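You operate a simulated robot arm through the tools that you are given. There is no shell and no other tool. Be economical: measure what you need, move in short steps, check, and stop when the job is done.

You are at the controls of a simulated robot arm. One attempt, no reset.

JOB
Hit the stop first, then plug out to the tray, pace to slow and the sign on its peg. Set down upright: teal plug.

The check looks at the end state, three seconds after you hand in, the way a careful person would. Anything else that was tipped, shoved, dropped, spilled or broken makes it a failure.

ROBOT AND FRAMES
A 7-joint arm with a two-finger parallel gripper, fixed in place. Base frame: the origin is at the foot of the arm, x ahead of it, y to its left, z up; the work surface is at about z = 0.9. Units: m, rad, N and s.
With the tool pointing down near the work surface it reaches from about 0.24 to 0.68 m from the base axis. Its first joint turns from -1.152 to 1.152 rad. Payload 2.4 kg.
The tool frame sits at the grasp point between the pads (the TCP): z along the fingers, y along the line on which they close. The tips reach 0.03 m beyond it. The gripper opens to 0.094 m. The fingers are 0.028 m wide and 0.01 m thick; the gripper's body (0.05 by 0.096 m) begins 0.055 m behind the TCP.
Orientation is that of the tool frame in the base frame, as a unit quaternion [x, y, z, w]. With the fingers straight down and closing along the base's y, the tool's x points along the base's -x, its y along +y and its z along -z.

CONTROLS
- The arm moves only by the tool play_rows. Its argument "commands" is a list that holds one entry, the list of rows, each a list of 7 numbers: the turn, a rotation vector about the base's x, y, z in units of 5 degrees (1.0 is 5 degrees), then the shift along the base's x, y, z in units of 40 mm (1.0 is 40 mm), then the gripper command, from -1 (shut) to 1 (fully open), values between in proportion. In form: [[[wx, wy, wz, tx, ty, tz, grip], ...]]. A call has 1 to 20 rows; each row shifts and turns the commanded pose from where the row before left it. A call with a number of a shift or a turn outside -1 to 1 is refused whole. Each row takes 0.2 s and may step no farther than 0.05 m and 0.15 rad from the row before; otherwise, or with a gripper value out of range, the whole call is refused. A pose out of reach is approached as far as the arm can. The call stops where the force on the tool passes 90 N (or 10 N more than at its start, if that is more) or the arm is blocked; 0.2 s more then pass. Each finger travels about 0.153 m/s and halts on what it meets, pressing with about 27 N; the grip force reading is that of the motor and also rises with nothing between the fingers. The clock runs only during rows and for 0.2 s after the last one: add rows that do not move to give the fingers time. It gives the time, the measured TCP pose, the force on the tool (base axes), the opening and the grip force at its end, in the units of the frame above (readings bear some noise), with the torque about the TCP (base axes, N m) and any sound that the robot's microphone picked up.
- Cameras (640 x 400 px; columns grow to the right, rows downward): "scene" is fixed at [0.0504, 0.5069, 1.4261]; the picture's right is [-0.44, -0.90, 0.00], its down [-0.66, 0.32, -0.68] and it looks along [0.61, -0.30, -0.74] (base axes); focal length 229 px, centre (320, 200). "wrist" rides on the gripper at [0.076, 0.014, -0.102] in the tool frame; the picture's right is [-0.18, 0.98, 0.00], its down [-0.75, -0.14, -0.64] and it looks along [-0.63, -0.12, 0.77] (tool axes); focal length 243 px, centre (320, 200). There is no depth. A picture from a camera that has moved, and an enlarged one, comes with that camera's place and axes in the base frame and with its lens.
- camera(camera): a new picture of that camera. The clock stands still meanwhile.
- zoom(camera, box): a new picture of the part [left, top, right, bottom] of that camera's present view, enlarged. The clock stands still meanwhile.
- sign_off(): hands the job in; it is judged then, once.

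Go step by step. Nothing tells you positions but the pictures and the camera data: compare them with the known pose of the tool, close in by small moves and look again before you grip or let go. The budget is 120 turns and 76 pictures, counting those below and the enlarged ones. Unless the task says otherwise, let go and move clear before handing in, and close with one line.

The tools are called after "Call:" by a JSON object that holds its "op" and its "data". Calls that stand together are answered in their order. play_rows: Moves the arm, as the interface text tells. Its arguments: {"type":"object","properties":{"commands":{"type":"array"}},"required":["commands"]} The other tools are called the same way: camera (camera) takes a picture; zoom (camera, box) takes an enlarged picture of a part of a camera's view; sign_off () hands the job in.

At the start:

```text
time: 0.0
tool_pos: [0.2855, 0.2591, 1.2265]
tool_rot: [0.0, 1.0, 0.0, 0.0]
force: [0.0, 0.1, 0.1]
moment: [0.0, 0.01, -0.05]
width: 0.0938
grasp_force: 0.1
```

scene: 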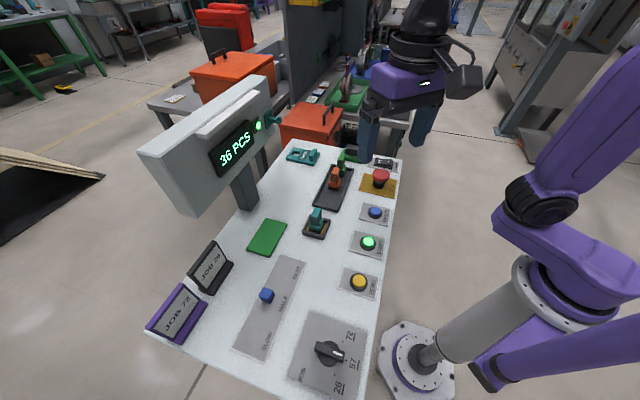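
wrist: 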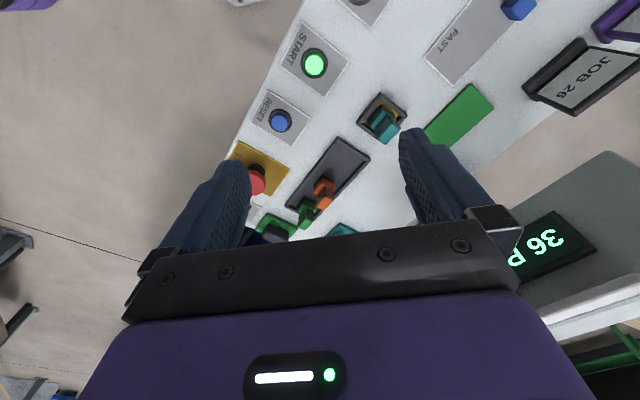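

I see a machine panel with a red stop mushroom, a teal plug in a socket, a slider (fast/slow), a dial, signs and a screen. I'll enlarge a few parts before moving.

Call:
{"op": "zoom", "data": {"camera": "scene", "box": [270, 130, 430, 230]}}

Call:
{"op": "zoom", "data": {"camera": "scene", "box": [140, 210, 380, 400]}}

Call:
{"op": "zoom", "data": {"camera": "scene", "box": [130, 60, 330, 220]}}

```text
4.00 times, centred on (350, 180) of scene
camera zoom: at [0.0504, 0.5069, 1.4261], right [-0.44, -0.9, 0.0], down [-0.66, 0.32, -0.68], along [0.61, -0.3, -0.74], focal length 914 px, centre (200, 280)
```

zoom: 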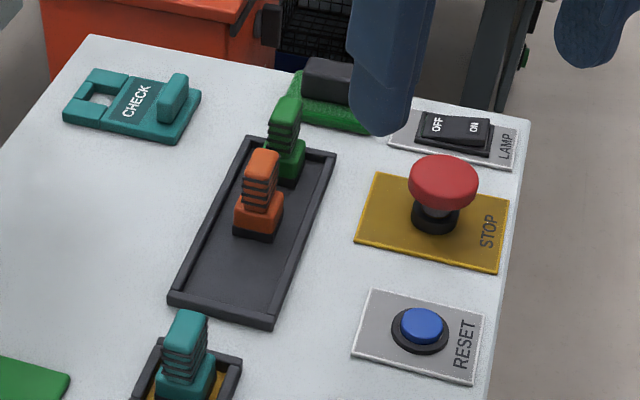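

```text
2.11 times, centred on (260, 305) of scene
camera zoom: at [0.0504, 0.5069, 1.4261], right [-0.44, -0.9, 0.0], down [-0.66, 0.32, -0.68], along [0.61, -0.3, -0.74], focal length 481 px, centre (446, -21)
```

zoom: 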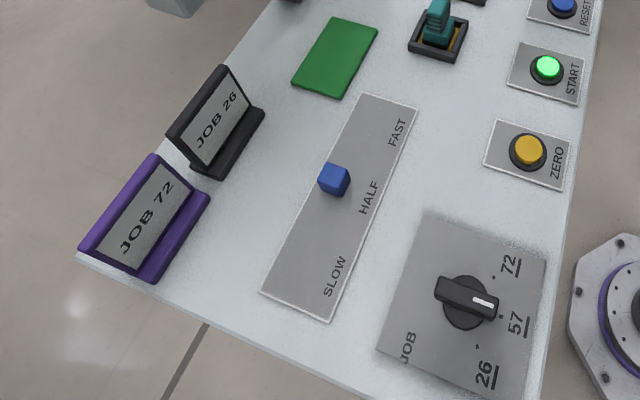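

```text
2.50 times, centred on (230, 140) of scene
camera zoom: at [0.0504, 0.5069, 1.4261], right [-0.44, -0.9, 0.0], down [-0.66, 0.32, -0.68], along [0.61, -0.3, -0.74], focal length 572 px, centre (545, 350)
```

zoom: 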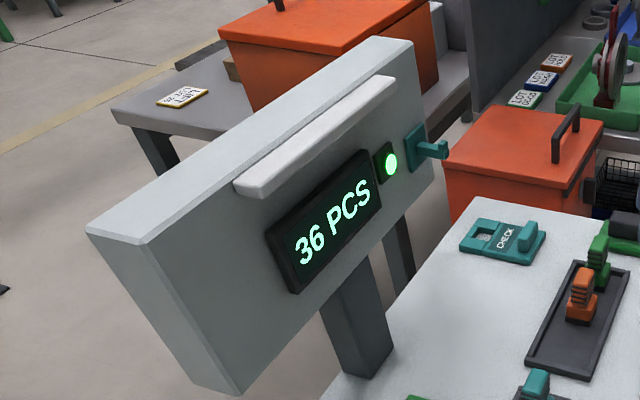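

I place the stop at about (0.453, 0.096) with its top near z = 0.955, the plug at about (0.383, 0.35), and the panel is turned about 45° to the base. I'll shut the gripper, turn it -45° and move over the stop.

Call:
{"op": "play_rows", "data": {"commands": [[[0, 0, -1, 0.464, -0.453, -0.35, -1], [0, 0, -1, 0.464, -0.453, -0.35, -1], [0, 0, -1, 0.464, -0.453, -0.35, -1], [0, 0, -1, 0.464, -0.453, -0.35, -1], [0, 0, -1, 0.464, -0.453, -0.35, -1], [0, 0, -1, 0.464, -0.453, -0.35, -1], [0, 0, -1, 0.464, -0.453, -0.35, -1], [0, 0, -1, 0.464, -0.453, -0.35, -1], [0, 0, -1, 0.464, -0.453, -0.35, -1], [0, 0, 0, 0, 0, 0, -1], [0, 0, 0, 0, 0, 0, -1]]]}}

Call:
{"op": "camera", "data": {"camera": "scene"}}

Call:
{"op": "camera", "data": {"camera": "wrist"}}

```text
time: 2.4
tool_pos: [0.4521, 0.0982, 1.101]
tool_rot: [0.383, 0.924, 0.0, -0.001]
force: [0.3, -0.9, 0.0]
moment: [0.04, -0.01, 0.01]
width: 0.0
grasp_force: 27.0
```

```text
70 pictures are left
```

scene: 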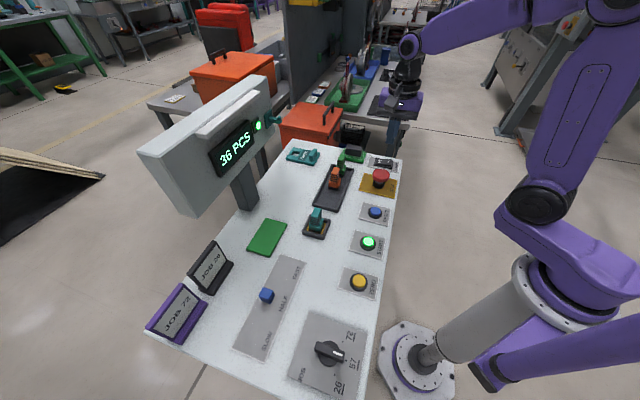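

```text
69 pictures are left
camera wrist: at [0.4102, 0.1632, 1.2027], right [0.83, 0.56, 0.0], down [0.43, -0.63, 0.64], along [0.36, -0.53, -0.77], focal length 243 px, centre (320, 200)
```

wrist: 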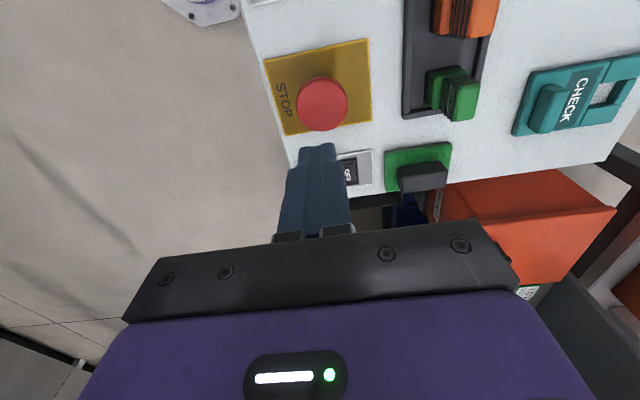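

The wrist view puts the stop at (0.457, 0.097), which agrees with the scene view. I'll go straight down in small steps and press.

Call:
{"op": "play_rows", "data": {"commands": [[[0, 0, 0, 0.1, 0, -0.7, -1], [0, 0, 0, 0, 0, -0.7, -1], [0, 0, 0, 0, 0, -0.7, -1], [0, 0, 0, 0, 0, -0.3, -1], [0, 0, 0, 0, 0, -0.2, -1], [0, 0, 0, 0, 0, -0.15, -1], [0, 0, 0, 0, 0, -0.1, -1], [0, 0, 0, 0, 0, -0.1, -1], [0, 0, 0, 0, 0, -0.1, -1], [0, 0, 0, 0, 0, -0.1, -1]]]}}

Call:
{"op": "zoom", "data": {"camera": "scene", "box": [300, 110, 460, 210]}}

```text
time: 4.6
tool_pos: [0.4579, 0.0979, 0.9739]
tool_rot: [0.383, 0.924, 0.0, 0.0]
force: [-0.6, 0.2, 0.2]
moment: [0.0, -0.01, -0.02]
width: 0.0
grasp_force: 27.5
```

```text
4.00 times, centred on (380, 160) of scene
camera zoom: at [0.0504, 0.5069, 1.4261], right [-0.44, -0.9, 0.0], down [-0.66, 0.32, -0.68], along [0.61, -0.3, -0.74], focal length 914 px, centre (80, 360)
```

zoom: 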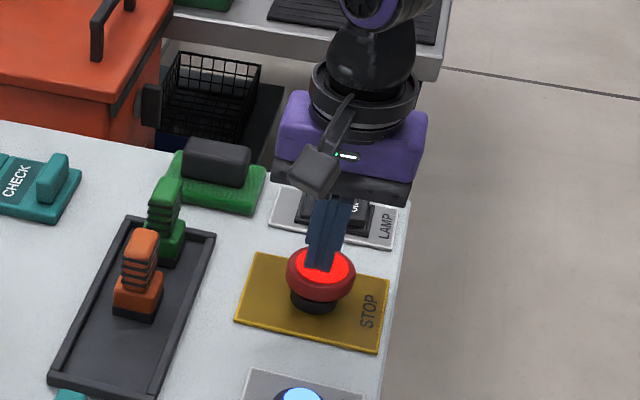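

The stop now glows red and looks latched. I'll lift off and check that it stays lit.

Call:
{"op": "play_rows", "data": {"commands": [[[0, 0, 0, 0, 0, 0.5, -1], [0, 0, 0, 0, 0, 1, -1], [0, 0, 0, 0, 0, 1, -1], [0, 0, 0, 0, 0, 1, -1], [0, 0, 0, -0.3, 0.3, 0.5, -1], [0, 0, 0, -0.5, 0.5, 0, -1], [0, 0, 0, -0.5, 0.5, 0, -1]]]}}

Call:
{"op": "camera", "data": {"camera": "scene"}}

Call:
{"op": "camera", "data": {"camera": "wrist"}}

Call:
{"op": "zoom", "data": {"camera": "scene", "box": [300, 110, 460, 210]}}

```text
time: 6.2
tool_pos: [0.4039, 0.1463, 1.136]
tool_rot: [0.382, 0.924, 0.0, 0.0]
force: [0.4, 0.7, 0.1]
moment: [0.01, -0.03, 0.02]
width: 0.0
grasp_force: 27.1
```

```text
67 pictures are left
```

scene: 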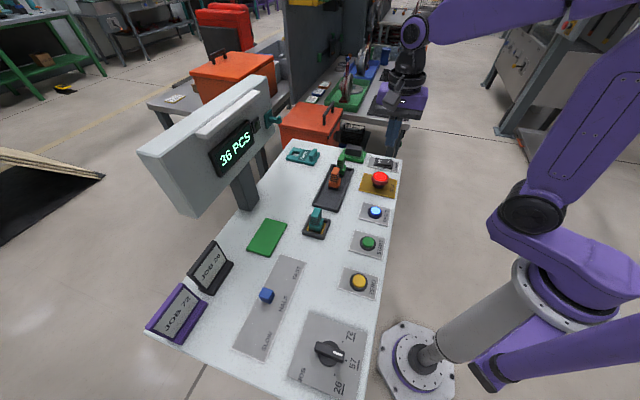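

```text
66 pictures are left
camera wrist: at [0.3621, 0.2107, 1.2378], right [0.83, 0.56, 0.0], down [0.43, -0.63, 0.64], along [0.36, -0.53, -0.77], focal length 243 px, centre (320, 200)
```

wrist: 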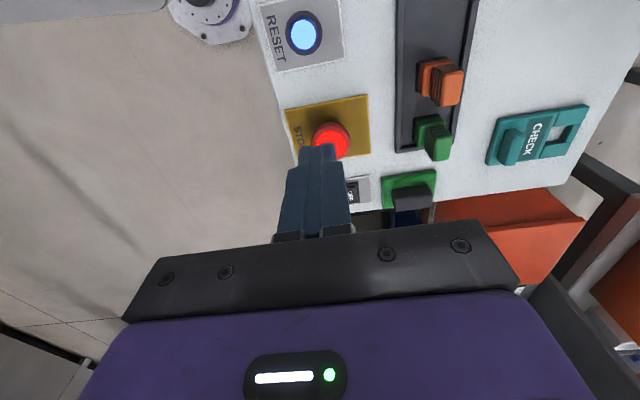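

```text
4.00 times, centred on (380, 160) of scene
camera zoom: at [0.0504, 0.5069, 1.4261], right [-0.44, -0.9, 0.0], down [-0.66, 0.32, -0.68], along [0.61, -0.3, -0.74], focal length 914 px, centre (80, 360)
```

zoom: 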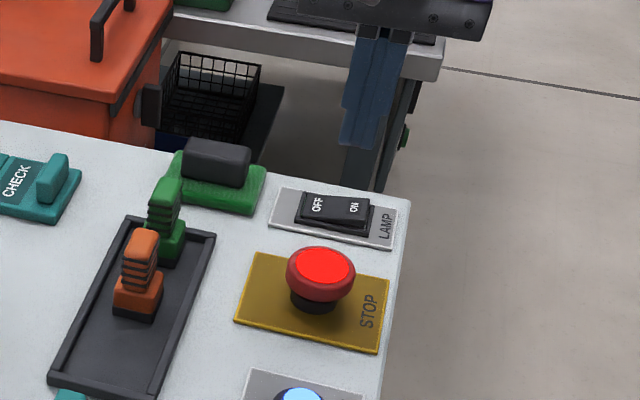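

The stop is latched: it glows, and the start light and panel lamp are off. Next I'll move above the teal plug with the gripper open and look.

Call:
{"op": "play_rows", "data": {"commands": [[[0, 0, 0, -0.1, 0.8, 0, 1], [0, 0, 0, -0.1, 0.8, 0, 1], [0, 0, 0, -0.1, 0.8, 0, 1], [0, 0, 0, -0.1, 0.8, 0, 1], [0, 0, 0, -0.1, 0.8, 0, 1], [0, 0, 0, -0.1, 0.8, 0, 1], [0, 0, 0, 0, 0, 0, 1], [0, 0, 0, 0, 0, 0, 1]]]}}

Call:
{"op": "camera", "data": {"camera": "wrist"}}

Call:
{"op": "zoom", "data": {"camera": "scene", "box": [260, 160, 388, 240]}}

```text
time: 8.0
tool_pos: [0.3818, 0.3402, 1.1365]
tool_rot: [0.382, 0.924, 0.0, 0.0]
force: [-0.5, 0.3, 0.1]
moment: [-0.01, 0.0, 0.03]
width: 0.094
grasp_force: 0.1
```

```text
64 pictures are left
camera wrist: at [0.3389, 0.4059, 1.2383], right [0.83, 0.56, 0.0], down [0.43, -0.63, 0.64], along [0.36, -0.53, -0.77], focal length 243 px, centre (320, 200)
```

wrist: 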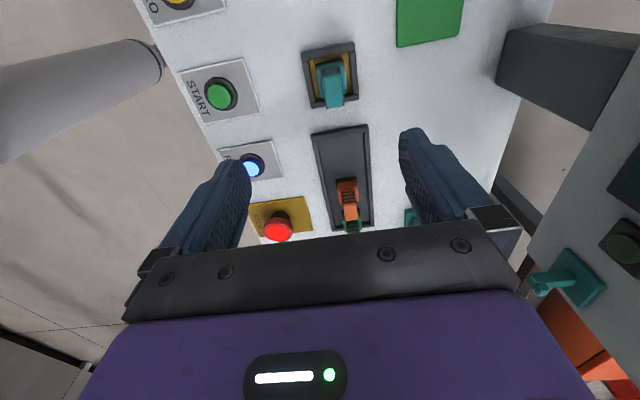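

```text
5.00 times, centred on (324, 200) of scene
camera zoom: at [0.0504, 0.5069, 1.4261], right [-0.44, -0.9, 0.0], down [-0.66, 0.32, -0.68], along [0.61, -0.3, -0.74], focal length 1143 px, centre (300, 200)
```

zoom: 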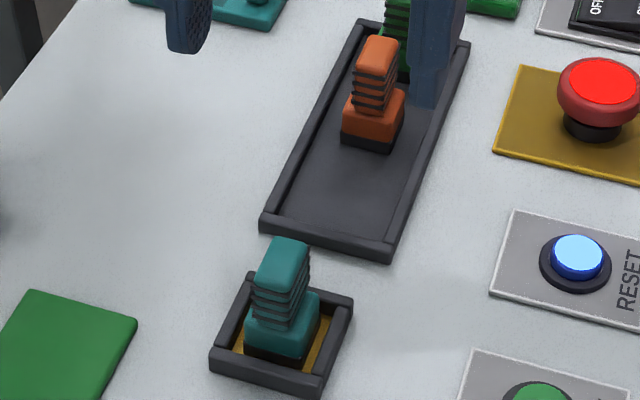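

The plug stands in a small walled box at about (0.392, 0.351). I'll centre over it, go down partway and look again.

Call:
{"op": "play_rows", "data": {"commands": [[[0, 0, 0, 0.27, 0.26, -0.8, 1], [0, 0, 0, 0, 0, -0.8, 1], [0, 0, 0, 0, 0, -0.8, 1], [0, 0, 0, 0, 0, 0, 1]]]}}

Call:
{"op": "camera", "data": {"camera": "wrist"}}

Call:
{"op": "zoom", "data": {"camera": "scene", "box": [260, 160, 388, 240]}}

```text
time: 9.0
tool_pos: [0.3918, 0.3513, 1.0359]
tool_rot: [0.384, 0.924, 0.0, 0.0]
force: [1.1, 0.1, -0.2]
moment: [-0.05, -0.02, -0.03]
width: 0.0942
grasp_force: 0.1
```

```text
62 pictures are left
camera wrist: at [0.3506, 0.4155, 1.1391], right [0.83, 0.56, 0.0], down [0.43, -0.63, 0.64], along [0.36, -0.53, -0.77], focal length 243 px, centre (320, 200)
```

wrist: 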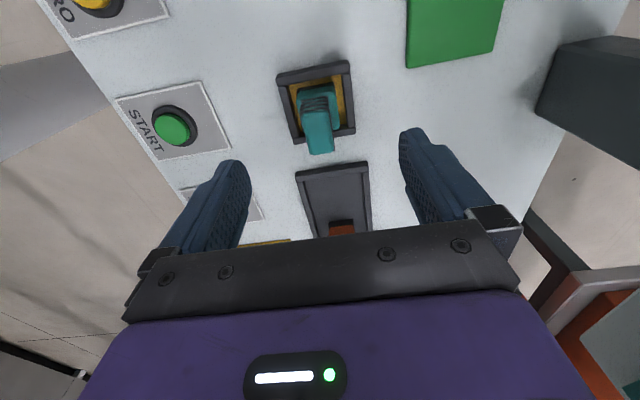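

```text
5.00 times, centred on (324, 200) of scene
camera zoom: at [0.0504, 0.5069, 1.4261], right [-0.44, -0.9, 0.0], down [-0.66, 0.32, -0.68], along [0.61, -0.3, -0.74], focal length 1143 px, centre (300, 200)
```

zoom: 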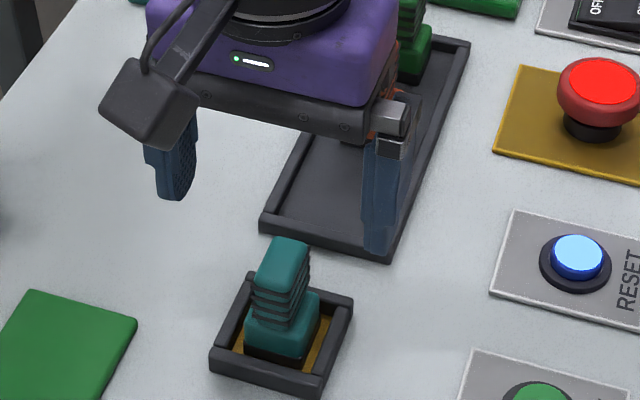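

The fingers straddle the plug centrally. I'll go down to TCP z of about 0.966 and close on the grip.

Call:
{"op": "play_rows", "data": {"commands": [[[0, 0, 0, 0.04, 0, -0.7, 1], [0, 0, 0, 0, 0, -0.6, 1], [0, 0, 0, 0, 0, -0.45, 1], [0, 0, 0, 0, 0, 0, 1]]]}}

Call:
{"op": "camera", "data": {"camera": "wrist"}}

Call:
{"op": "zoom", "data": {"camera": "scene", "box": [260, 160, 388, 240]}}

```text
time: 10.0
tool_pos: [0.3941, 0.3525, 0.9672]
tool_rot: [0.383, 0.924, 0.0, 0.001]
force: [-0.7, -1.1, -0.2]
moment: [0.02, 0.01, 0.0]
width: 0.0942
grasp_force: 0.0
```

```text
60 pictures are left
camera wrist: at [0.3529, 0.4167, 1.07], right [0.83, 0.56, 0.0], down [0.43, -0.63, 0.64], along [0.36, -0.53, -0.77], focal length 243 px, centre (320, 200)
```

wrist: 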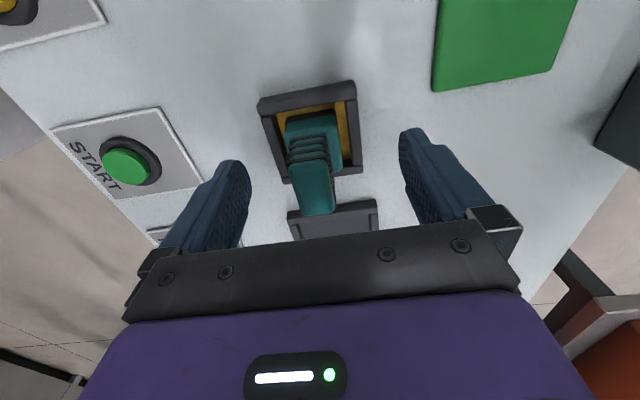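

```text
5.00 times, centred on (324, 200) of scene
camera zoom: at [0.0504, 0.5069, 1.4261], right [-0.44, -0.9, 0.0], down [-0.66, 0.32, -0.68], along [0.61, -0.3, -0.74], focal length 1143 px, centre (300, 200)
```

zoom: 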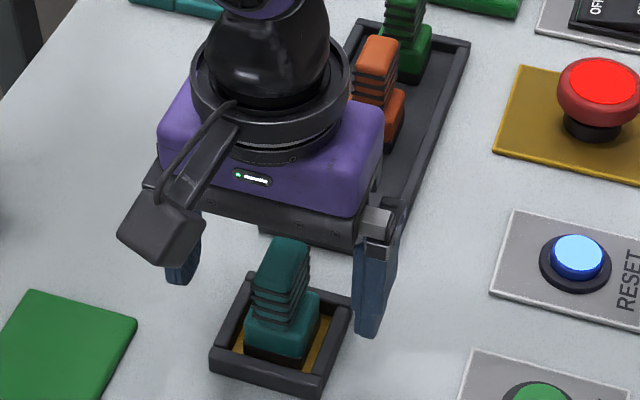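

The plug's grip is between the pads, about 3 mm off-centre. I'll correct that and close.

Call:
{"op": "play_rows", "data": {"commands": [[[0, 0, 0, -0.06, -0.06, 0, 1], [0, 0, 0, 0, 0, 0, 0.2], [0, 0, 0, 0, 0, 0, -0.3], [0, 0, 0, 0, 0, 0, -1], [0, 0, 0, 0, 0, 0, -1], [0, 0, 0, 0, 0, 0, -1]]]}}

Call:
{"op": "camera", "data": {"camera": "wrist"}}

```text
time: 11.4
tool_pos: [0.3932, 0.3505, 0.9682]
tool_rot: [0.383, 0.924, 0.0, 0.0]
force: [0.1, -0.9, -0.4]
moment: [-0.02, -0.04, 0.0]
width: 0.0239
grasp_force: 27.4
```

```text
58 pictures are left
camera wrist: at [0.3507, 0.4139, 1.0708], right [0.83, 0.56, 0.0], down [0.43, -0.63, 0.64], along [0.36, -0.53, -0.77], focal length 243 px, centre (320, 200)
```

wrist: 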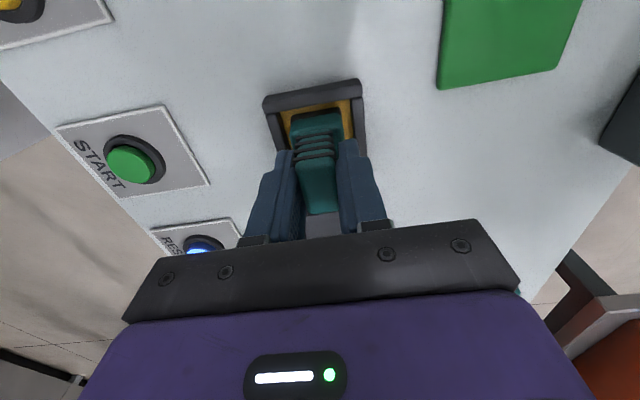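

The plug is gripped at 24 mm wide. I'll pull it straight up.

Call:
{"op": "play_rows", "data": {"commands": [[[0, 0, 0, 0, 0, 0.2, -1], [0, 0, 0, 0, 0, 0.3, -1], [0, 0, 0, 0, 0, 0.5, -1], [0, 0, 0, 0, 0, 0.7, -1], [0, 0, 0, 0, 0, 0.7, -1], [0, 0, 0, 0, 0, 0, -1]]]}}

Call:
{"op": "camera", "data": {"camera": "wrist"}}

Call:
{"op": "zoom", "data": {"camera": "scene", "box": [240, 120, 400, 240]}}

```text
time: 12.8
tool_pos: [0.3921, 0.3525, 1.0648]
tool_rot: [0.383, 0.924, 0.0, 0.0]
force: [0.2, 0.4, -0.9]
moment: [0.0, -0.04, 0.03]
width: 0.0238
grasp_force: 27.3
```

```text
57 pictures are left
camera wrist: at [0.3495, 0.4166, 1.168], right [0.83, 0.56, 0.0], down [0.43, -0.63, 0.64], along [0.36, -0.53, -0.77], focal length 243 px, centre (320, 200)
```

wrist: 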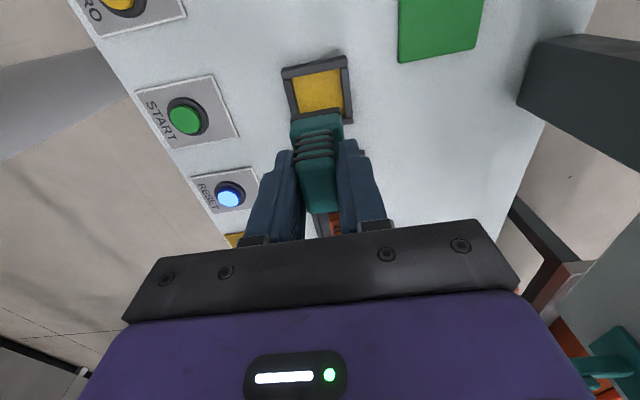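

```text
3.33 times, centred on (320, 180) of scene
camera zoom: at [0.0504, 0.5069, 1.4261], right [-0.44, -0.9, 0.0], down [-0.66, 0.32, -0.68], along [0.61, -0.3, -0.74], focal length 762 px, centre (320, 267)
```

zoom: 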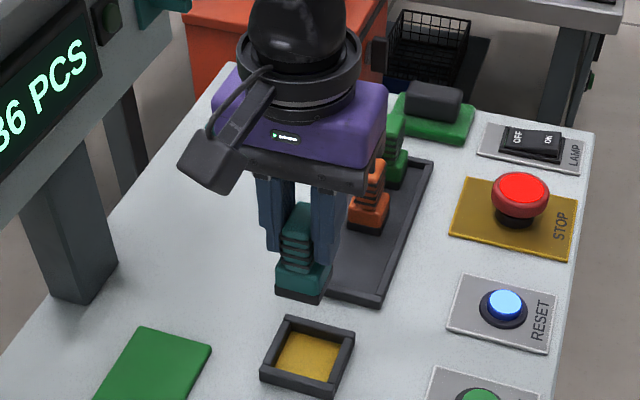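

The plug is out and hanging straight. The free end of the tray is centred near (0.467, 0.274), so I'll carry the plug there and check before lowering.

Call:
{"op": "play_rows", "data": {"commands": [[[0, 0, 0, 0.47, -0.49, 0, -1], [0, 0, 0, 0.47, -0.49, 0, -1], [0, 0, 0, 0.47, -0.49, 0, -1], [0, 0, 0, 0.47, -0.49, 0, -1], [0, 0, 0, 0, 0, -0.7, -1], [0, 0, 0, 0, 0, -0.6, -1], [0, 0, 0, 0, 0, 0, -1]]]}}

Call:
{"op": "camera", "data": {"camera": "wrist"}}

Call:
{"op": "zoom", "data": {"camera": "scene", "box": [260, 120, 388, 220]}}

```text
time: 14.4
tool_pos: [0.4662, 0.27, 1.0162]
tool_rot: [0.383, 0.924, 0.0, 0.0]
force: [-0.1, -0.3, -1.2]
moment: [0.0, -0.01, 0.0]
width: 0.0238
grasp_force: 27.0
```

```text
55 pictures are left
camera wrist: at [0.4234, 0.3345, 1.1169], right [0.83, 0.56, 0.0], down [0.43, -0.63, 0.64], along [0.36, -0.53, -0.77], focal length 243 px, centre (320, 200)
```

wrist: 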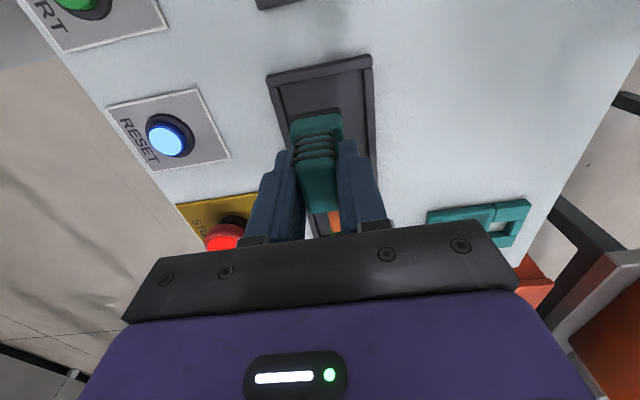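

```text
4.00 times, centred on (324, 170) of scene
camera zoom: at [0.0504, 0.5069, 1.4261], right [-0.44, -0.9, 0.0], down [-0.66, 0.32, -0.68], along [0.61, -0.3, -0.74], focal length 914 px, centre (304, 320)
```

zoom: 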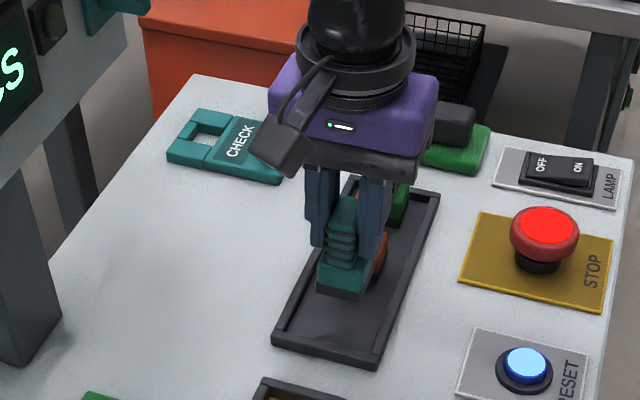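

It lines up with the tray, with a small correction toward +x and +y. I'll lower it in small steps and watch the force.

Call:
{"op": "play_rows", "data": {"commands": [[[0, 0, 0, 0.08, 0.08, -0.5, -1], [0, 0, 0, 0, 0, -0.4, -1], [0, 0, 0, 0, 0, -0.12, -1], [0, 0, 0, 0, 0, 0, -1]]]}}

Call:
{"op": "zoom", "data": {"camera": "scene", "box": [260, 120, 388, 220]}}

```text
time: 15.4
tool_pos: [0.4692, 0.2728, 0.9719]
tool_rot: [0.382, 0.924, 0.0, 0.0]
force: [0.1, -0.2, -0.7]
moment: [0.0, 0.0, -0.05]
width: 0.0239
grasp_force: 26.5
```

```text
4.00 times, centred on (324, 170) of scene
camera zoom: at [0.0504, 0.5069, 1.4261], right [-0.44, -0.9, 0.0], down [-0.66, 0.32, -0.68], along [0.61, -0.3, -0.74], focal length 914 px, centre (304, 320)
```

zoom: 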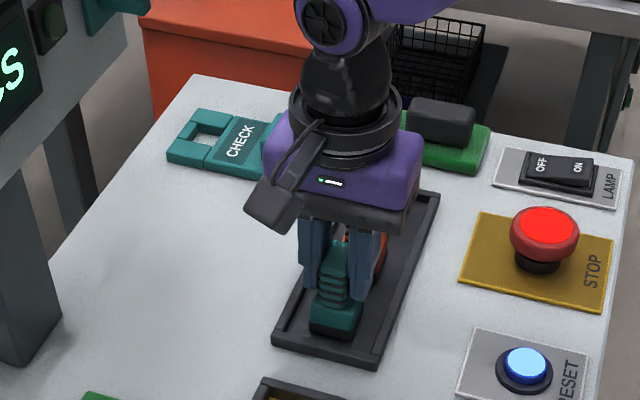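

It's still just above the tray floor and inside the walls. I'll go down in 2 mm steps until it touches.

Call:
{"op": "play_rows", "data": {"commands": [[[0, 0, 0, 0.07, -0.07, 0, -1], [0, 0, 0, 0, 0, -0.05, -1], [0, 0, 0, 0, 0, -0.05, -1], [0, 0, 0, 0, 0, 0, -1]]]}}

Call:
{"op": "zoom", "data": {"camera": "scene", "box": [292, 150, 372, 220]}}

```text
time: 16.4
tool_pos: [0.4734, 0.2706, 0.9665]
tool_rot: [0.382, 0.924, 0.001, 0.001]
force: [-3.8, -3.5, 20.5]
moment: [-0.08, 0.0, 0.01]
width: 0.0239
grasp_force: 27.2
```

```text
5.71 times, centred on (332, 185) of scene
camera zoom: at [0.05, 0.5066, 1.4262], right [-0.44, -0.9, 0.0], down [-0.66, 0.32, -0.68], along [0.61, -0.3, -0.74], focal length 1306 px, centre (251, 286)
```

zoom: 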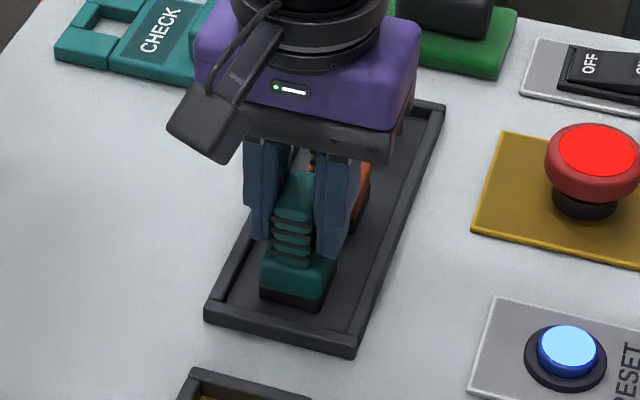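

It has touched down in the tray, clear of the walls. I'll ease up 1 mm, open and rise.

Call:
{"op": "play_rows", "data": {"commands": [[[0, 0, 0, 0, 0, 0.03, -1], [0, 0, 0, 0, 0, 0, -0.3], [0, 0, 0, 0, 0, 0, 0], [0, 0, 0, 0, 0, 0, 0.4], [0, 0, 0, 0, 0, 0, 0.4], [0, 0, 0, 0, 0, 0.5, 0.4], [0, 0, 0, 0, 0, 1, 0.4], [0, 0, 0, 0, 0, 1, 0.4], [0, 0, 0, 0, 0, 1, 0.4], [0, 0, 0, 0, 0, 1, 0.4], [0, 0, 0, 0, 0, 0, 0.4]]]}}

Call:
{"op": "camera", "data": {"camera": "wrist"}}

Call:
{"op": "zoom", "data": {"camera": "scene", "box": [260, 120, 388, 220]}}

```text
time: 18.8
tool_pos: [0.4746, 0.2686, 1.1481]
tool_rot: [0.382, 0.924, 0.0, 0.0]
force: [-0.2, 0.5, 0.7]
moment: [-0.01, -0.03, 0.02]
width: 0.0657
grasp_force: 0.0
```

```text
51 pictures are left
camera wrist: at [0.4317, 0.3334, 1.2502], right [0.83, 0.56, 0.0], down [0.43, -0.63, 0.64], along [0.36, -0.53, -0.77], focal length 243 px, centre (320, 200)
```

wrist: 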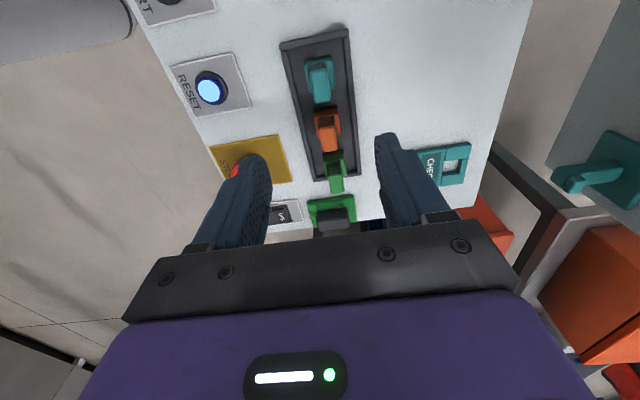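

```text
4.00 times, centred on (324, 170) of scene
camera zoom: at [0.0504, 0.5069, 1.4261], right [-0.44, -0.9, 0.0], down [-0.66, 0.32, -0.68], along [0.61, -0.3, -0.74], focal length 914 px, centre (304, 320)
```

zoom: 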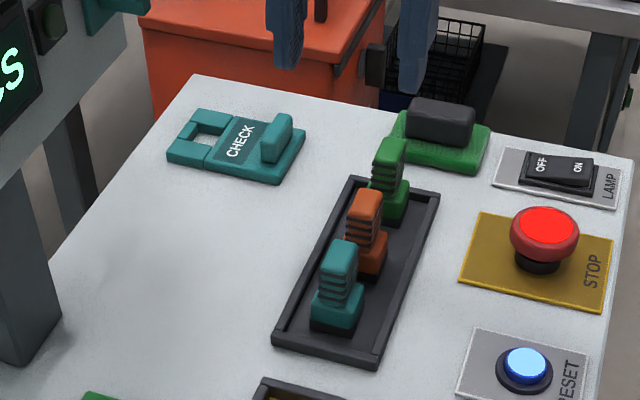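

The teal plug stands upright in the tray. Before touching the slider, I'll enlarge it and the CHECK sign.

Call:
{"op": "zoom", "data": {"camera": "scene", "box": [225, 245, 321, 365]}}

Call:
{"op": "zoom", "data": {"camera": "scene", "box": [250, 100, 346, 175]}}

Call:
{"op": "zoom", "data": {"camera": "wrist", "box": [400, 110, 640, 230]}}

```text
3.33 times, centred on (273, 305) of scene
camera zoom: at [0.0504, 0.5069, 1.4261], right [-0.44, -0.9, 0.0], down [-0.66, 0.32, -0.68], along [0.61, -0.3, -0.74], focal length 762 px, centre (477, -150)
```

zoom: 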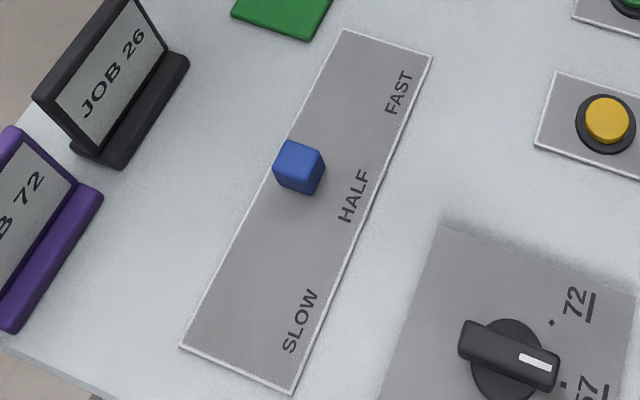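

```text
5.33 times, centred on (298, 138) of scene
camera zoom: at [0.0504, 0.5069, 1.4261], right [-0.44, -0.9, 0.0], down [-0.66, 0.32, -0.68], along [0.61, -0.3, -0.74], focal length 1219 px, centre (437, 533)
```

zoom: 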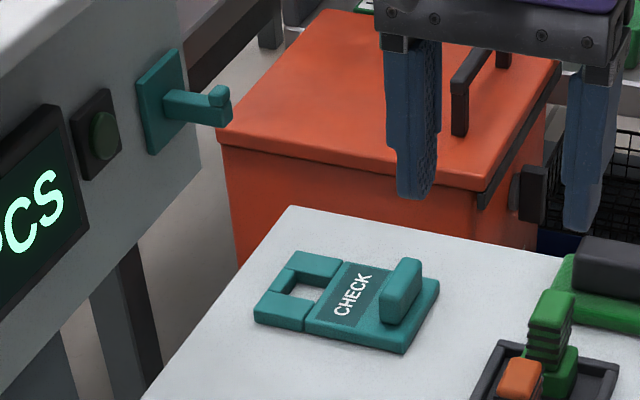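

```text
2.67 times, centred on (520, 170) of wrist
camera zoom: at [0.4317, 0.3334, 1.2502], right [0.83, 0.56, 0.0], down [0.43, -0.63, 0.64], along [0.36, -0.53, -0.77], focal length 647 px, centre (-213, 280)
```

zoom: 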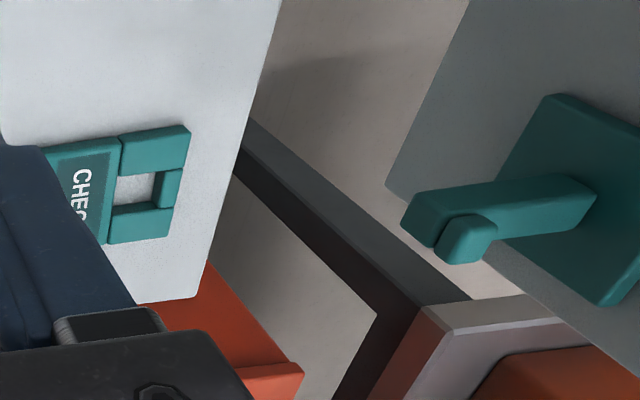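

The slider knob is at about (0.268, 0.529), and SLOW is roughly 75 mm further along (-x, +y), near (0.215, 0.583). I'll shut the fingers and move to the FAST side of the knob, high first.

Call:
{"op": "play_rows", "data": {"commands": [[[0, 0, 0, -0.525, 0.694, -0.1, -1], [0, 0, 0, -0.525, 0.694, -0.1, -1], [0, 0, 0, -0.525, 0.694, -0.3, -1], [0, 0, 0, -0.525, 0.694, -0.3, -1], [0, 0, 0, -0.525, 0.694, -0.3, -1], [0, 0, 0, -0.525, 0.694, -0.3, -1], [0, 0, 0, -0.525, 0.694, -0.3, -1], [0, 0, 0, -0.525, 0.694, -0.3, -1], [0, 0, 0, 0, 0, -0.5, -1], [0, 0, 0, 0, 0, -0.5, -1], [0, 0, 0, 0, 0, 0, -1]]]}}

Call:
{"op": "camera", "data": {"camera": "scene"}}

Call:
{"op": "camera", "data": {"camera": "wrist"}}

```text
time: 21.2
tool_pos: [0.3042, 0.495, 1.0292]
tool_rot: [0.382, 0.924, 0.0, 0.0]
force: [0.2, -0.4, -0.5]
moment: [-0.01, 0.02, 0.0]
width: 0.0001
grasp_force: 26.9
```

```text
46 pictures are left
```

scene: 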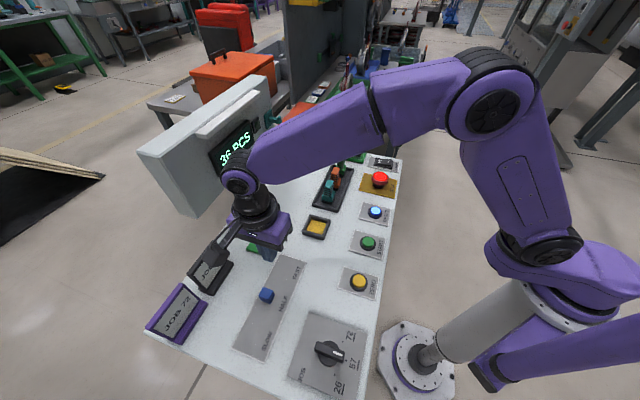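

```text
45 pictures are left
camera wrist: at [0.2618, 0.559, 1.1315], right [0.83, 0.56, 0.0], down [0.43, -0.63, 0.64], along [0.36, -0.53, -0.77], focal length 243 px, centre (320, 200)
```

wrist: 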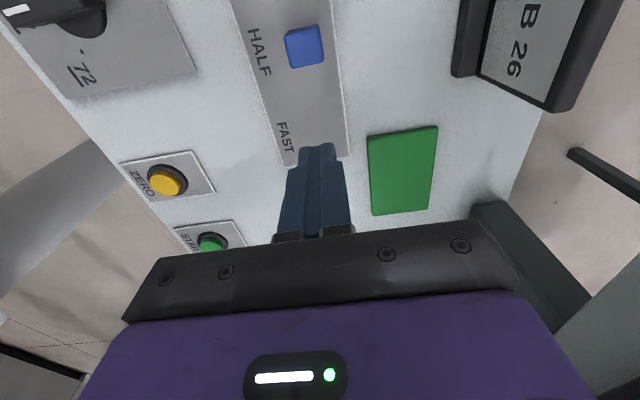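

The wrist view confirms the knob at (0.268, 0.529), in line with the fingers. I'll go down to just above the plate.

Call:
{"op": "play_rows", "data": {"commands": [[[0, 0, 0, 0, 0, -0.7, -1], [0, 0, 0, 0, 0, -0.7, -1], [0, 0, 0, 0, 0, -0.5, -1], [0, 0, 0, 0, 0, -0.2, -1], [0, 0, 0, 0, 0, 0, -1]]]}}

Call:
{"op": "zoom", "data": {"camera": "scene", "box": [205, 225, 333, 365]}}

Call:
{"op": "camera", "data": {"camera": "wrist"}}

```text
time: 22.4
tool_pos: [0.3034, 0.4946, 0.9439]
tool_rot: [0.383, 0.924, 0.0, -0.001]
force: [-0.1, 0.0, -0.3]
moment: [-0.01, 0.0, 0.01]
width: 0.0
grasp_force: 26.6
```

```text
2.86 times, centred on (269, 295) of scene
camera zoom: at [0.0504, 0.5069, 1.4261], right [-0.44, -0.9, 0.0], down [-0.66, 0.32, -0.68], along [0.61, -0.3, -0.74], focal length 653 px, centre (466, -71)
```

zoom: 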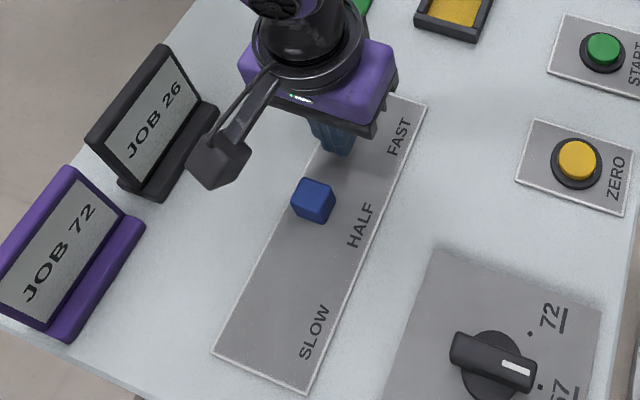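

```text
43 pictures are left
camera wrist: at [0.2621, 0.5582, 1.0468], right [0.83, 0.56, 0.0], down [0.43, -0.63, 0.64], along [0.36, -0.53, -0.77], focal length 243 px, centre (320, 200)
```

wrist: 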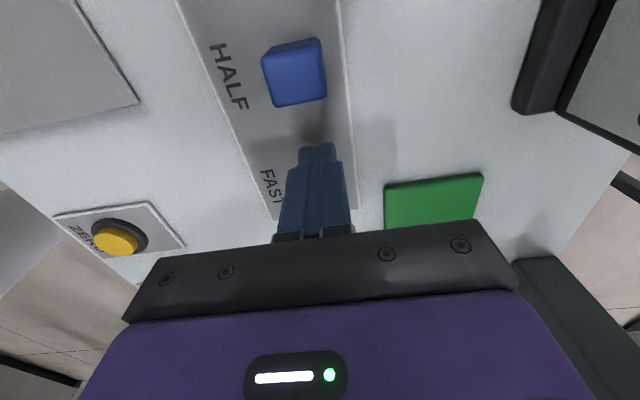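

The knob and fingers line up along the slider. I'll push it partway toward SLOW.

Call:
{"op": "play_rows", "data": {"commands": [[[0, 0, 0, -0.212, 0.212, 0, -1], [0, 0, 0, -0.212, 0.212, 0, -1], [0, 0, 0, -0.212, 0.212, 0, -1], [0, 0, 0, -0.212, 0.212, 0, -1], [0, 0, 0, -0.212, 0.212, 0, -1], [0, 0, 0, -0.212, 0.212, 0, -1]]]}}

Call:
{"op": "zoom", "data": {"camera": "scene", "box": [205, 225, 333, 365]}}

```text
time: 23.8
tool_pos: [0.2536, 0.5471, 0.9453]
tool_rot: [0.382, 0.924, -0.001, 0.0]
force: [-0.5, -0.3, 0.0]
moment: [0.01, -0.04, 0.0]
width: 0.0002
grasp_force: 27.1
```

```text
2.86 times, centred on (269, 295) of scene
camera zoom: at [0.0504, 0.5069, 1.4261], right [-0.44, -0.9, 0.0], down [-0.66, 0.32, -0.68], along [0.61, -0.3, -0.74], focal length 653 px, centre (466, -71)
```

zoom: 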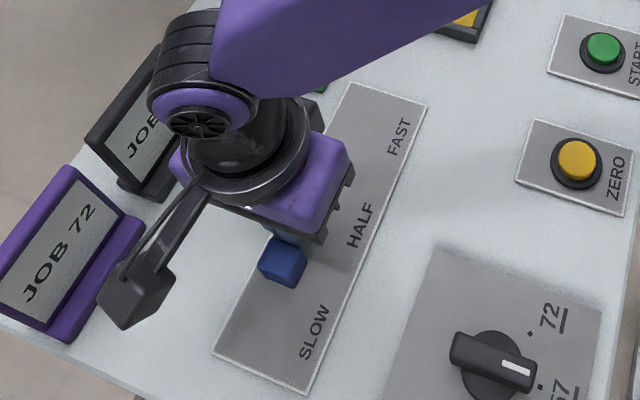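

The knob slides freely and needs about 29 mm more to reach SLOW.

Call:
{"op": "play_rows", "data": {"commands": [[[0, 0, 0, -0.17, 0.17, 0, -1], [0, 0, 0, -0.17, 0.17, 0, -1], [0, 0, 0, -0.17, 0.17, 0, -1], [0, 0, 0, 0, 0, 0, -1]]]}}

Call:
{"op": "zoom", "data": {"camera": "scene", "box": [205, 225, 333, 365]}}

```text
time: 24.8
tool_pos: [0.2339, 0.5655, 0.9446]
tool_rot: [0.383, 0.924, 0.0, -0.001]
force: [0.6, -0.6, 0.4]
moment: [0.0, -0.01, -0.01]
width: 0.0
grasp_force: 26.5
```

```text
2.86 times, centred on (269, 295) of scene
camera zoom: at [0.0504, 0.5069, 1.4261], right [-0.44, -0.9, 0.0], down [-0.66, 0.32, -0.68], along [0.61, -0.3, -0.74], focal length 653 px, centre (466, -71)
```

zoom: 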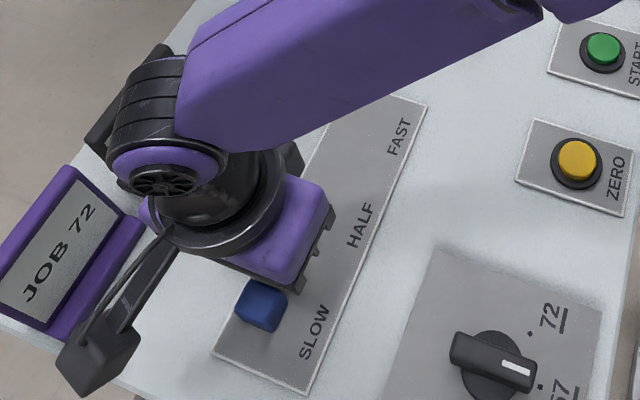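

The knob now sits beside SLOW with the same offset it had from HALF. I'll back off and rise.

Call:
{"op": "play_rows", "data": {"commands": [[[0, 0, 0, 0.2, -0.2, 0, -1], [0, 0, 0, 0.4, -0.4, 0.2, -1], [0, 0, 0, 0, 0, 1, -1], [0, 0, 0, 0, 0, 1, -1], [0, 0, 0, 0, 0, 1, -1], [0, 0, 0, 0.7, -0.7, 0.8, -1], [0, 0, 0, 0.7, -0.7, 0.6, -1], [0, 0, 0, 0.7, -0.7, 0, -1], [0, 0, 0, 0.7, -0.7, 0, -1], [0, 0, 0, 0.7, -0.7, 0, -1], [0, 0, 0, 0, 0, 0, -1]]]}}

Call:
{"op": "camera", "data": {"camera": "scene"}}

Call:
{"op": "zoom", "data": {"camera": "scene", "box": [205, 225, 333, 365]}}

```text
refused: row 6 steps farther than a row can; nothing moved
```

```text
40 pictures are left
```

scene: 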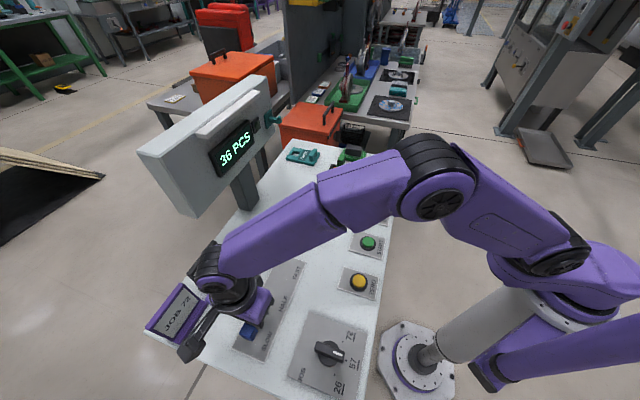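

```text
2.86 times, centred on (269, 295) of scene
camera zoom: at [0.0504, 0.5069, 1.4261], right [-0.44, -0.9, 0.0], down [-0.66, 0.32, -0.68], along [0.61, -0.3, -0.74], focal length 653 px, centre (466, -71)
```

zoom: 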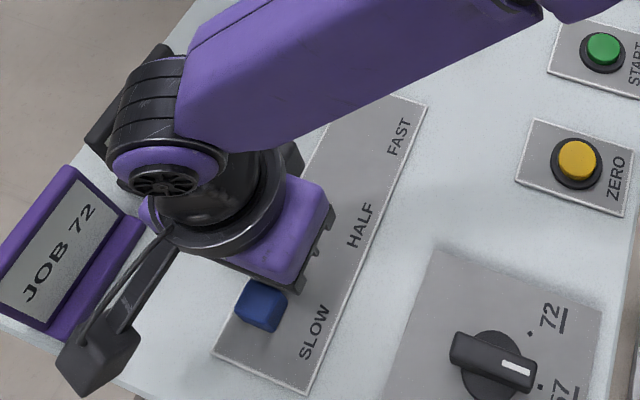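

The row limit refused that move, so nothing has moved. I'll resend it with smaller steps, ending toward the sign.

Call:
{"op": "play_rows", "data": {"commands": [[[0, 0, 0, 0.2, -0.2, 0, -1], [0, 0, 0, 0.4, -0.4, 0.2, -1], [0, 0, 0, 0, 0, 1, -1], [0, 0, 0, 0, 0, 1, -1], [0, 0, 0, 0, 0, 1, -1], [0, 0, 0, 0, 0, 0.8, -1], [0, 0, 0, 0.75, -0.75, 0.2, -1], [0, 0, 0, 0.75, -0.75, 0.2, -1], [0, 0, 0, 0.75, -0.75, 0.2, -1], [0, 0, 0, 0.75, -0.75, 0, -1], [0, 0, 0, 0.75, -0.75, 0, -1], [0, 0, 0, 0.75, -0.75, 0, -1], [0, 0, 0, 0.75, -0.75, 0, -1], [0, 0, 0, 0.75, -0.75, 0, -1], [0, 0, 0, 0, 0, 0, -1]]]}}

Call:
{"op": "camera", "data": {"camera": "scene"}}

Call:
{"op": "camera", "data": {"camera": "wrist"}}

```text
time: 28.0
tool_pos: [0.4974, 0.2972, 1.1256]
tool_rot: [0.383, 0.924, 0.001, 0.0]
force: [-0.5, 1.0, 0.6]
moment: [0.0, -0.01, 0.0]
width: 0.0
grasp_force: 27.0
```

```text
38 pictures are left
```

scene: 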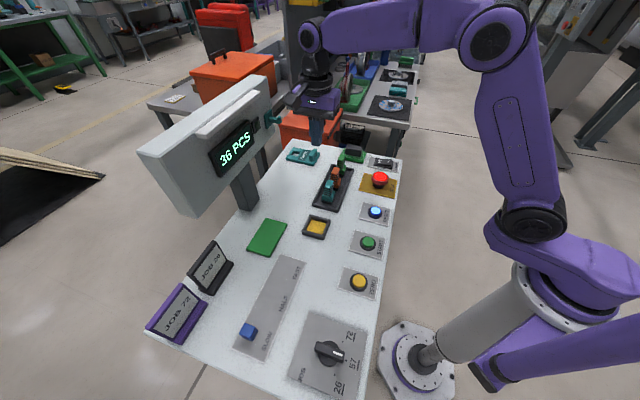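

```text
37 pictures are left
camera wrist: at [0.4545, 0.3617, 1.2284], right [0.82, 0.57, 0.0], down [0.43, -0.63, 0.64], along [0.36, -0.53, -0.77], focal length 243 px, centre (320, 200)
```

wrist: 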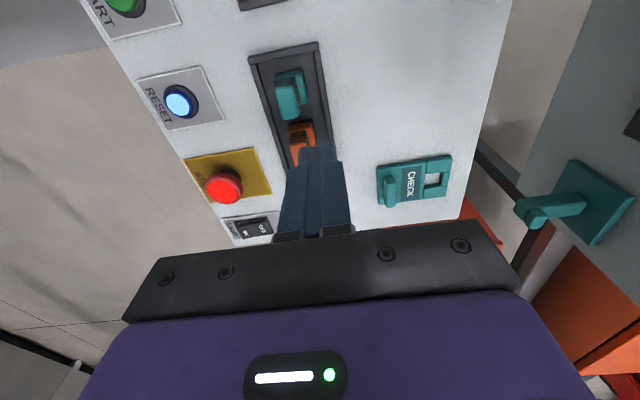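

The slider stays at SLOW and the row of plugs is fine. Next I'll take a close look at the sign and its peg.

Call:
{"op": "zoom", "data": {"camera": "wrist", "box": [360, 130, 480, 220]}}

Call:
{"op": "zoom", "data": {"camera": "wrist", "box": [500, 140, 640, 250]}}

```text
4.44 times, centred on (420, 175) of wrist
camera zoom: at [0.4545, 0.3617, 1.2284], right [0.82, 0.57, 0.0], down [0.43, -0.63, 0.64], along [0.36, -0.53, -0.77], focal length 1078 px, centre (-124, 311)
```

zoom: 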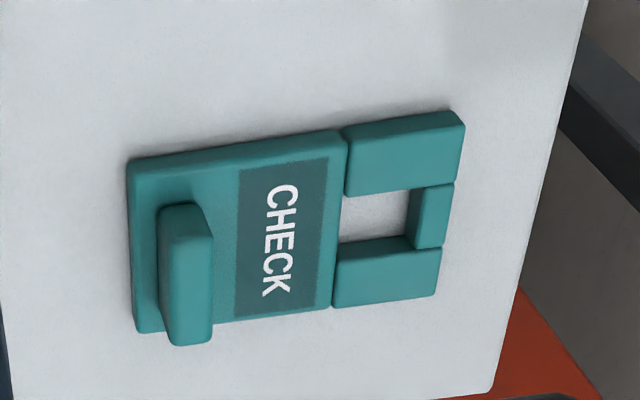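

```text
3.64 times, centred on (570, 195) of wrist
camera zoom: at [0.4545, 0.3617, 1.2284], right [0.82, 0.57, 0.0], down [0.43, -0.63, 0.64], along [0.36, -0.53, -0.77], focal length 882 px, centre (-589, 218)
```

zoom: 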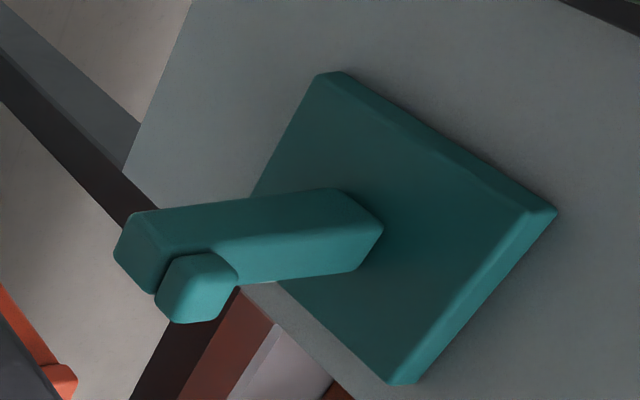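

The sign lies square to the panel. Its rib handle is at about (0.676, 0.231), with the hole 71 mm further toward the screen. The rib is near my reach limit, so I'll move above it and see what pose the arm gets.

Call:
{"op": "play_rows", "data": {"commands": [[[0, 0, 0, 0.745, -0.275, -0.2, 0.2], [0, 0, 0, 0.745, -0.275, -0.2, 0.2], [0, 0, 0, 0.745, -0.275, -0.2, 0.2], [0, 0, 0, 0.745, -0.275, -0.2, 0.2], [0, 0, 0, 0.745, -0.275, -0.2, 0.2], [0, 0, 0, 0.745, -0.275, -0.2, 0.2], [0, 0, 0, 0, 0, 0, 0.2]]]}}

Call:
{"op": "camera", "data": {"camera": "wrist"}}

Call:
{"op": "zoom", "data": {"camera": "scene", "box": [240, 60, 400, 180]}}

```text
time: 29.6
tool_pos: [0.6332, 0.2225, 1.0817]
tool_rot: [0.382, 0.924, 0.0, 0.001]
force: [-0.9, 0.0, 0.7]
moment: [-0.03, 0.05, -0.01]
width: 0.0564
grasp_force: 0.1
out of reach, approached as far as the arm can: row 5, 6
```

```text
34 pictures are left
camera wrist: at [0.5908, 0.2872, 1.1837], right [0.83, 0.56, 0.0], down [0.43, -0.63, 0.64], along [0.36, -0.53, -0.77], focal length 243 px, centre (320, 200)
```

wrist: 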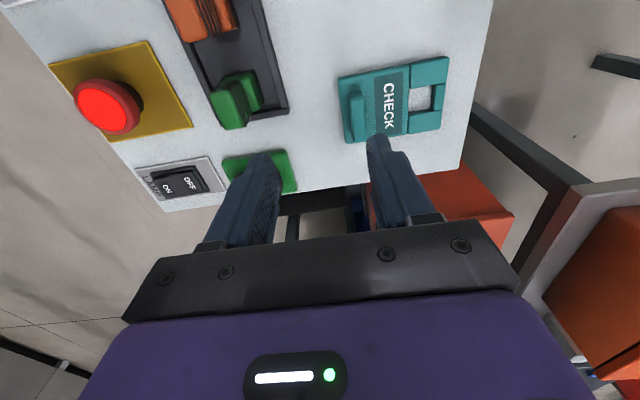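

```text
3.33 times, centred on (320, 120) of scene
camera zoom: at [0.0504, 0.5069, 1.4261], right [-0.44, -0.9, 0.0], down [-0.66, 0.32, -0.68], along [0.61, -0.3, -0.74], focal length 762 px, centre (320, 467)
```

zoom: 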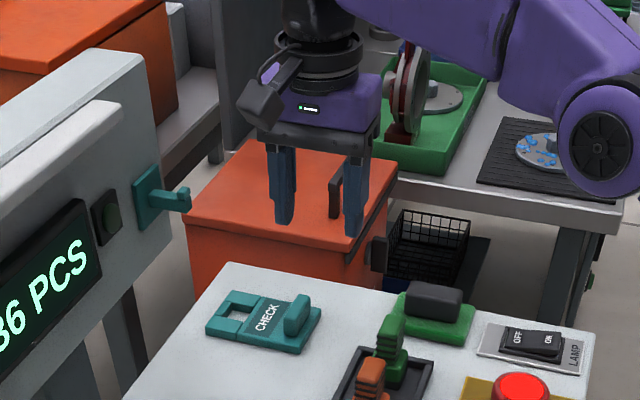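

Straight down, the arm tops out at about 0.67 m, and the rib is at 0.713 m. Tilting the tool about its closing axis keeps the pads flat on the rib and gains reach, so I'll tilt 35° here in the air and see.

Call:
{"op": "play_rows", "data": {"commands": [[[-0.707, -0.707, 0, 0, 0, 0, 0.2], [-0.707, -0.707, 0, 0, 0, 0, 0.2], [-0.707, -0.707, 0, 0, 0, 0, 0.2], [-0.707, -0.707, 0, 0, 0, 0, 0.2], [-0.707, -0.707, 0, 0, 0, 0, 0.2], [-0.707, -0.707, 0, 0, 0, 0, 0.2], [-0.707, -0.707, 0, 0, 0, 0, 0.2], [0, 0, 0, 0, 0, 0, 0.2]]]}}

Call:
{"op": "camera", "data": {"camera": "wrist"}}

```text
time: 31.4
tool_pos: [0.6326, 0.2256, 1.0809]
tool_rot: [0.365, 0.881, -0.115, 0.279]
force: [0.2, 0.4, -0.4]
moment: [-0.01, -0.01, -0.01]
width: 0.0566
grasp_force: 0.1
```

```text
32 pictures are left
camera wrist: at [0.5596, 0.3219, 1.1216], right [0.8, 0.59, 0.11], down [0.08, -0.28, 0.96], along [0.59, -0.76, -0.27], focal length 243 px, centre (320, 200)
```

wrist: 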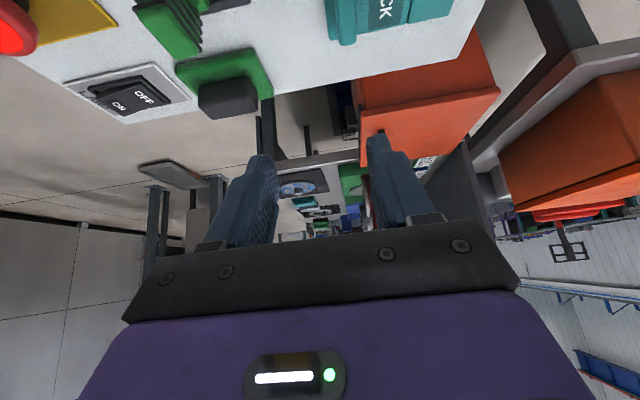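

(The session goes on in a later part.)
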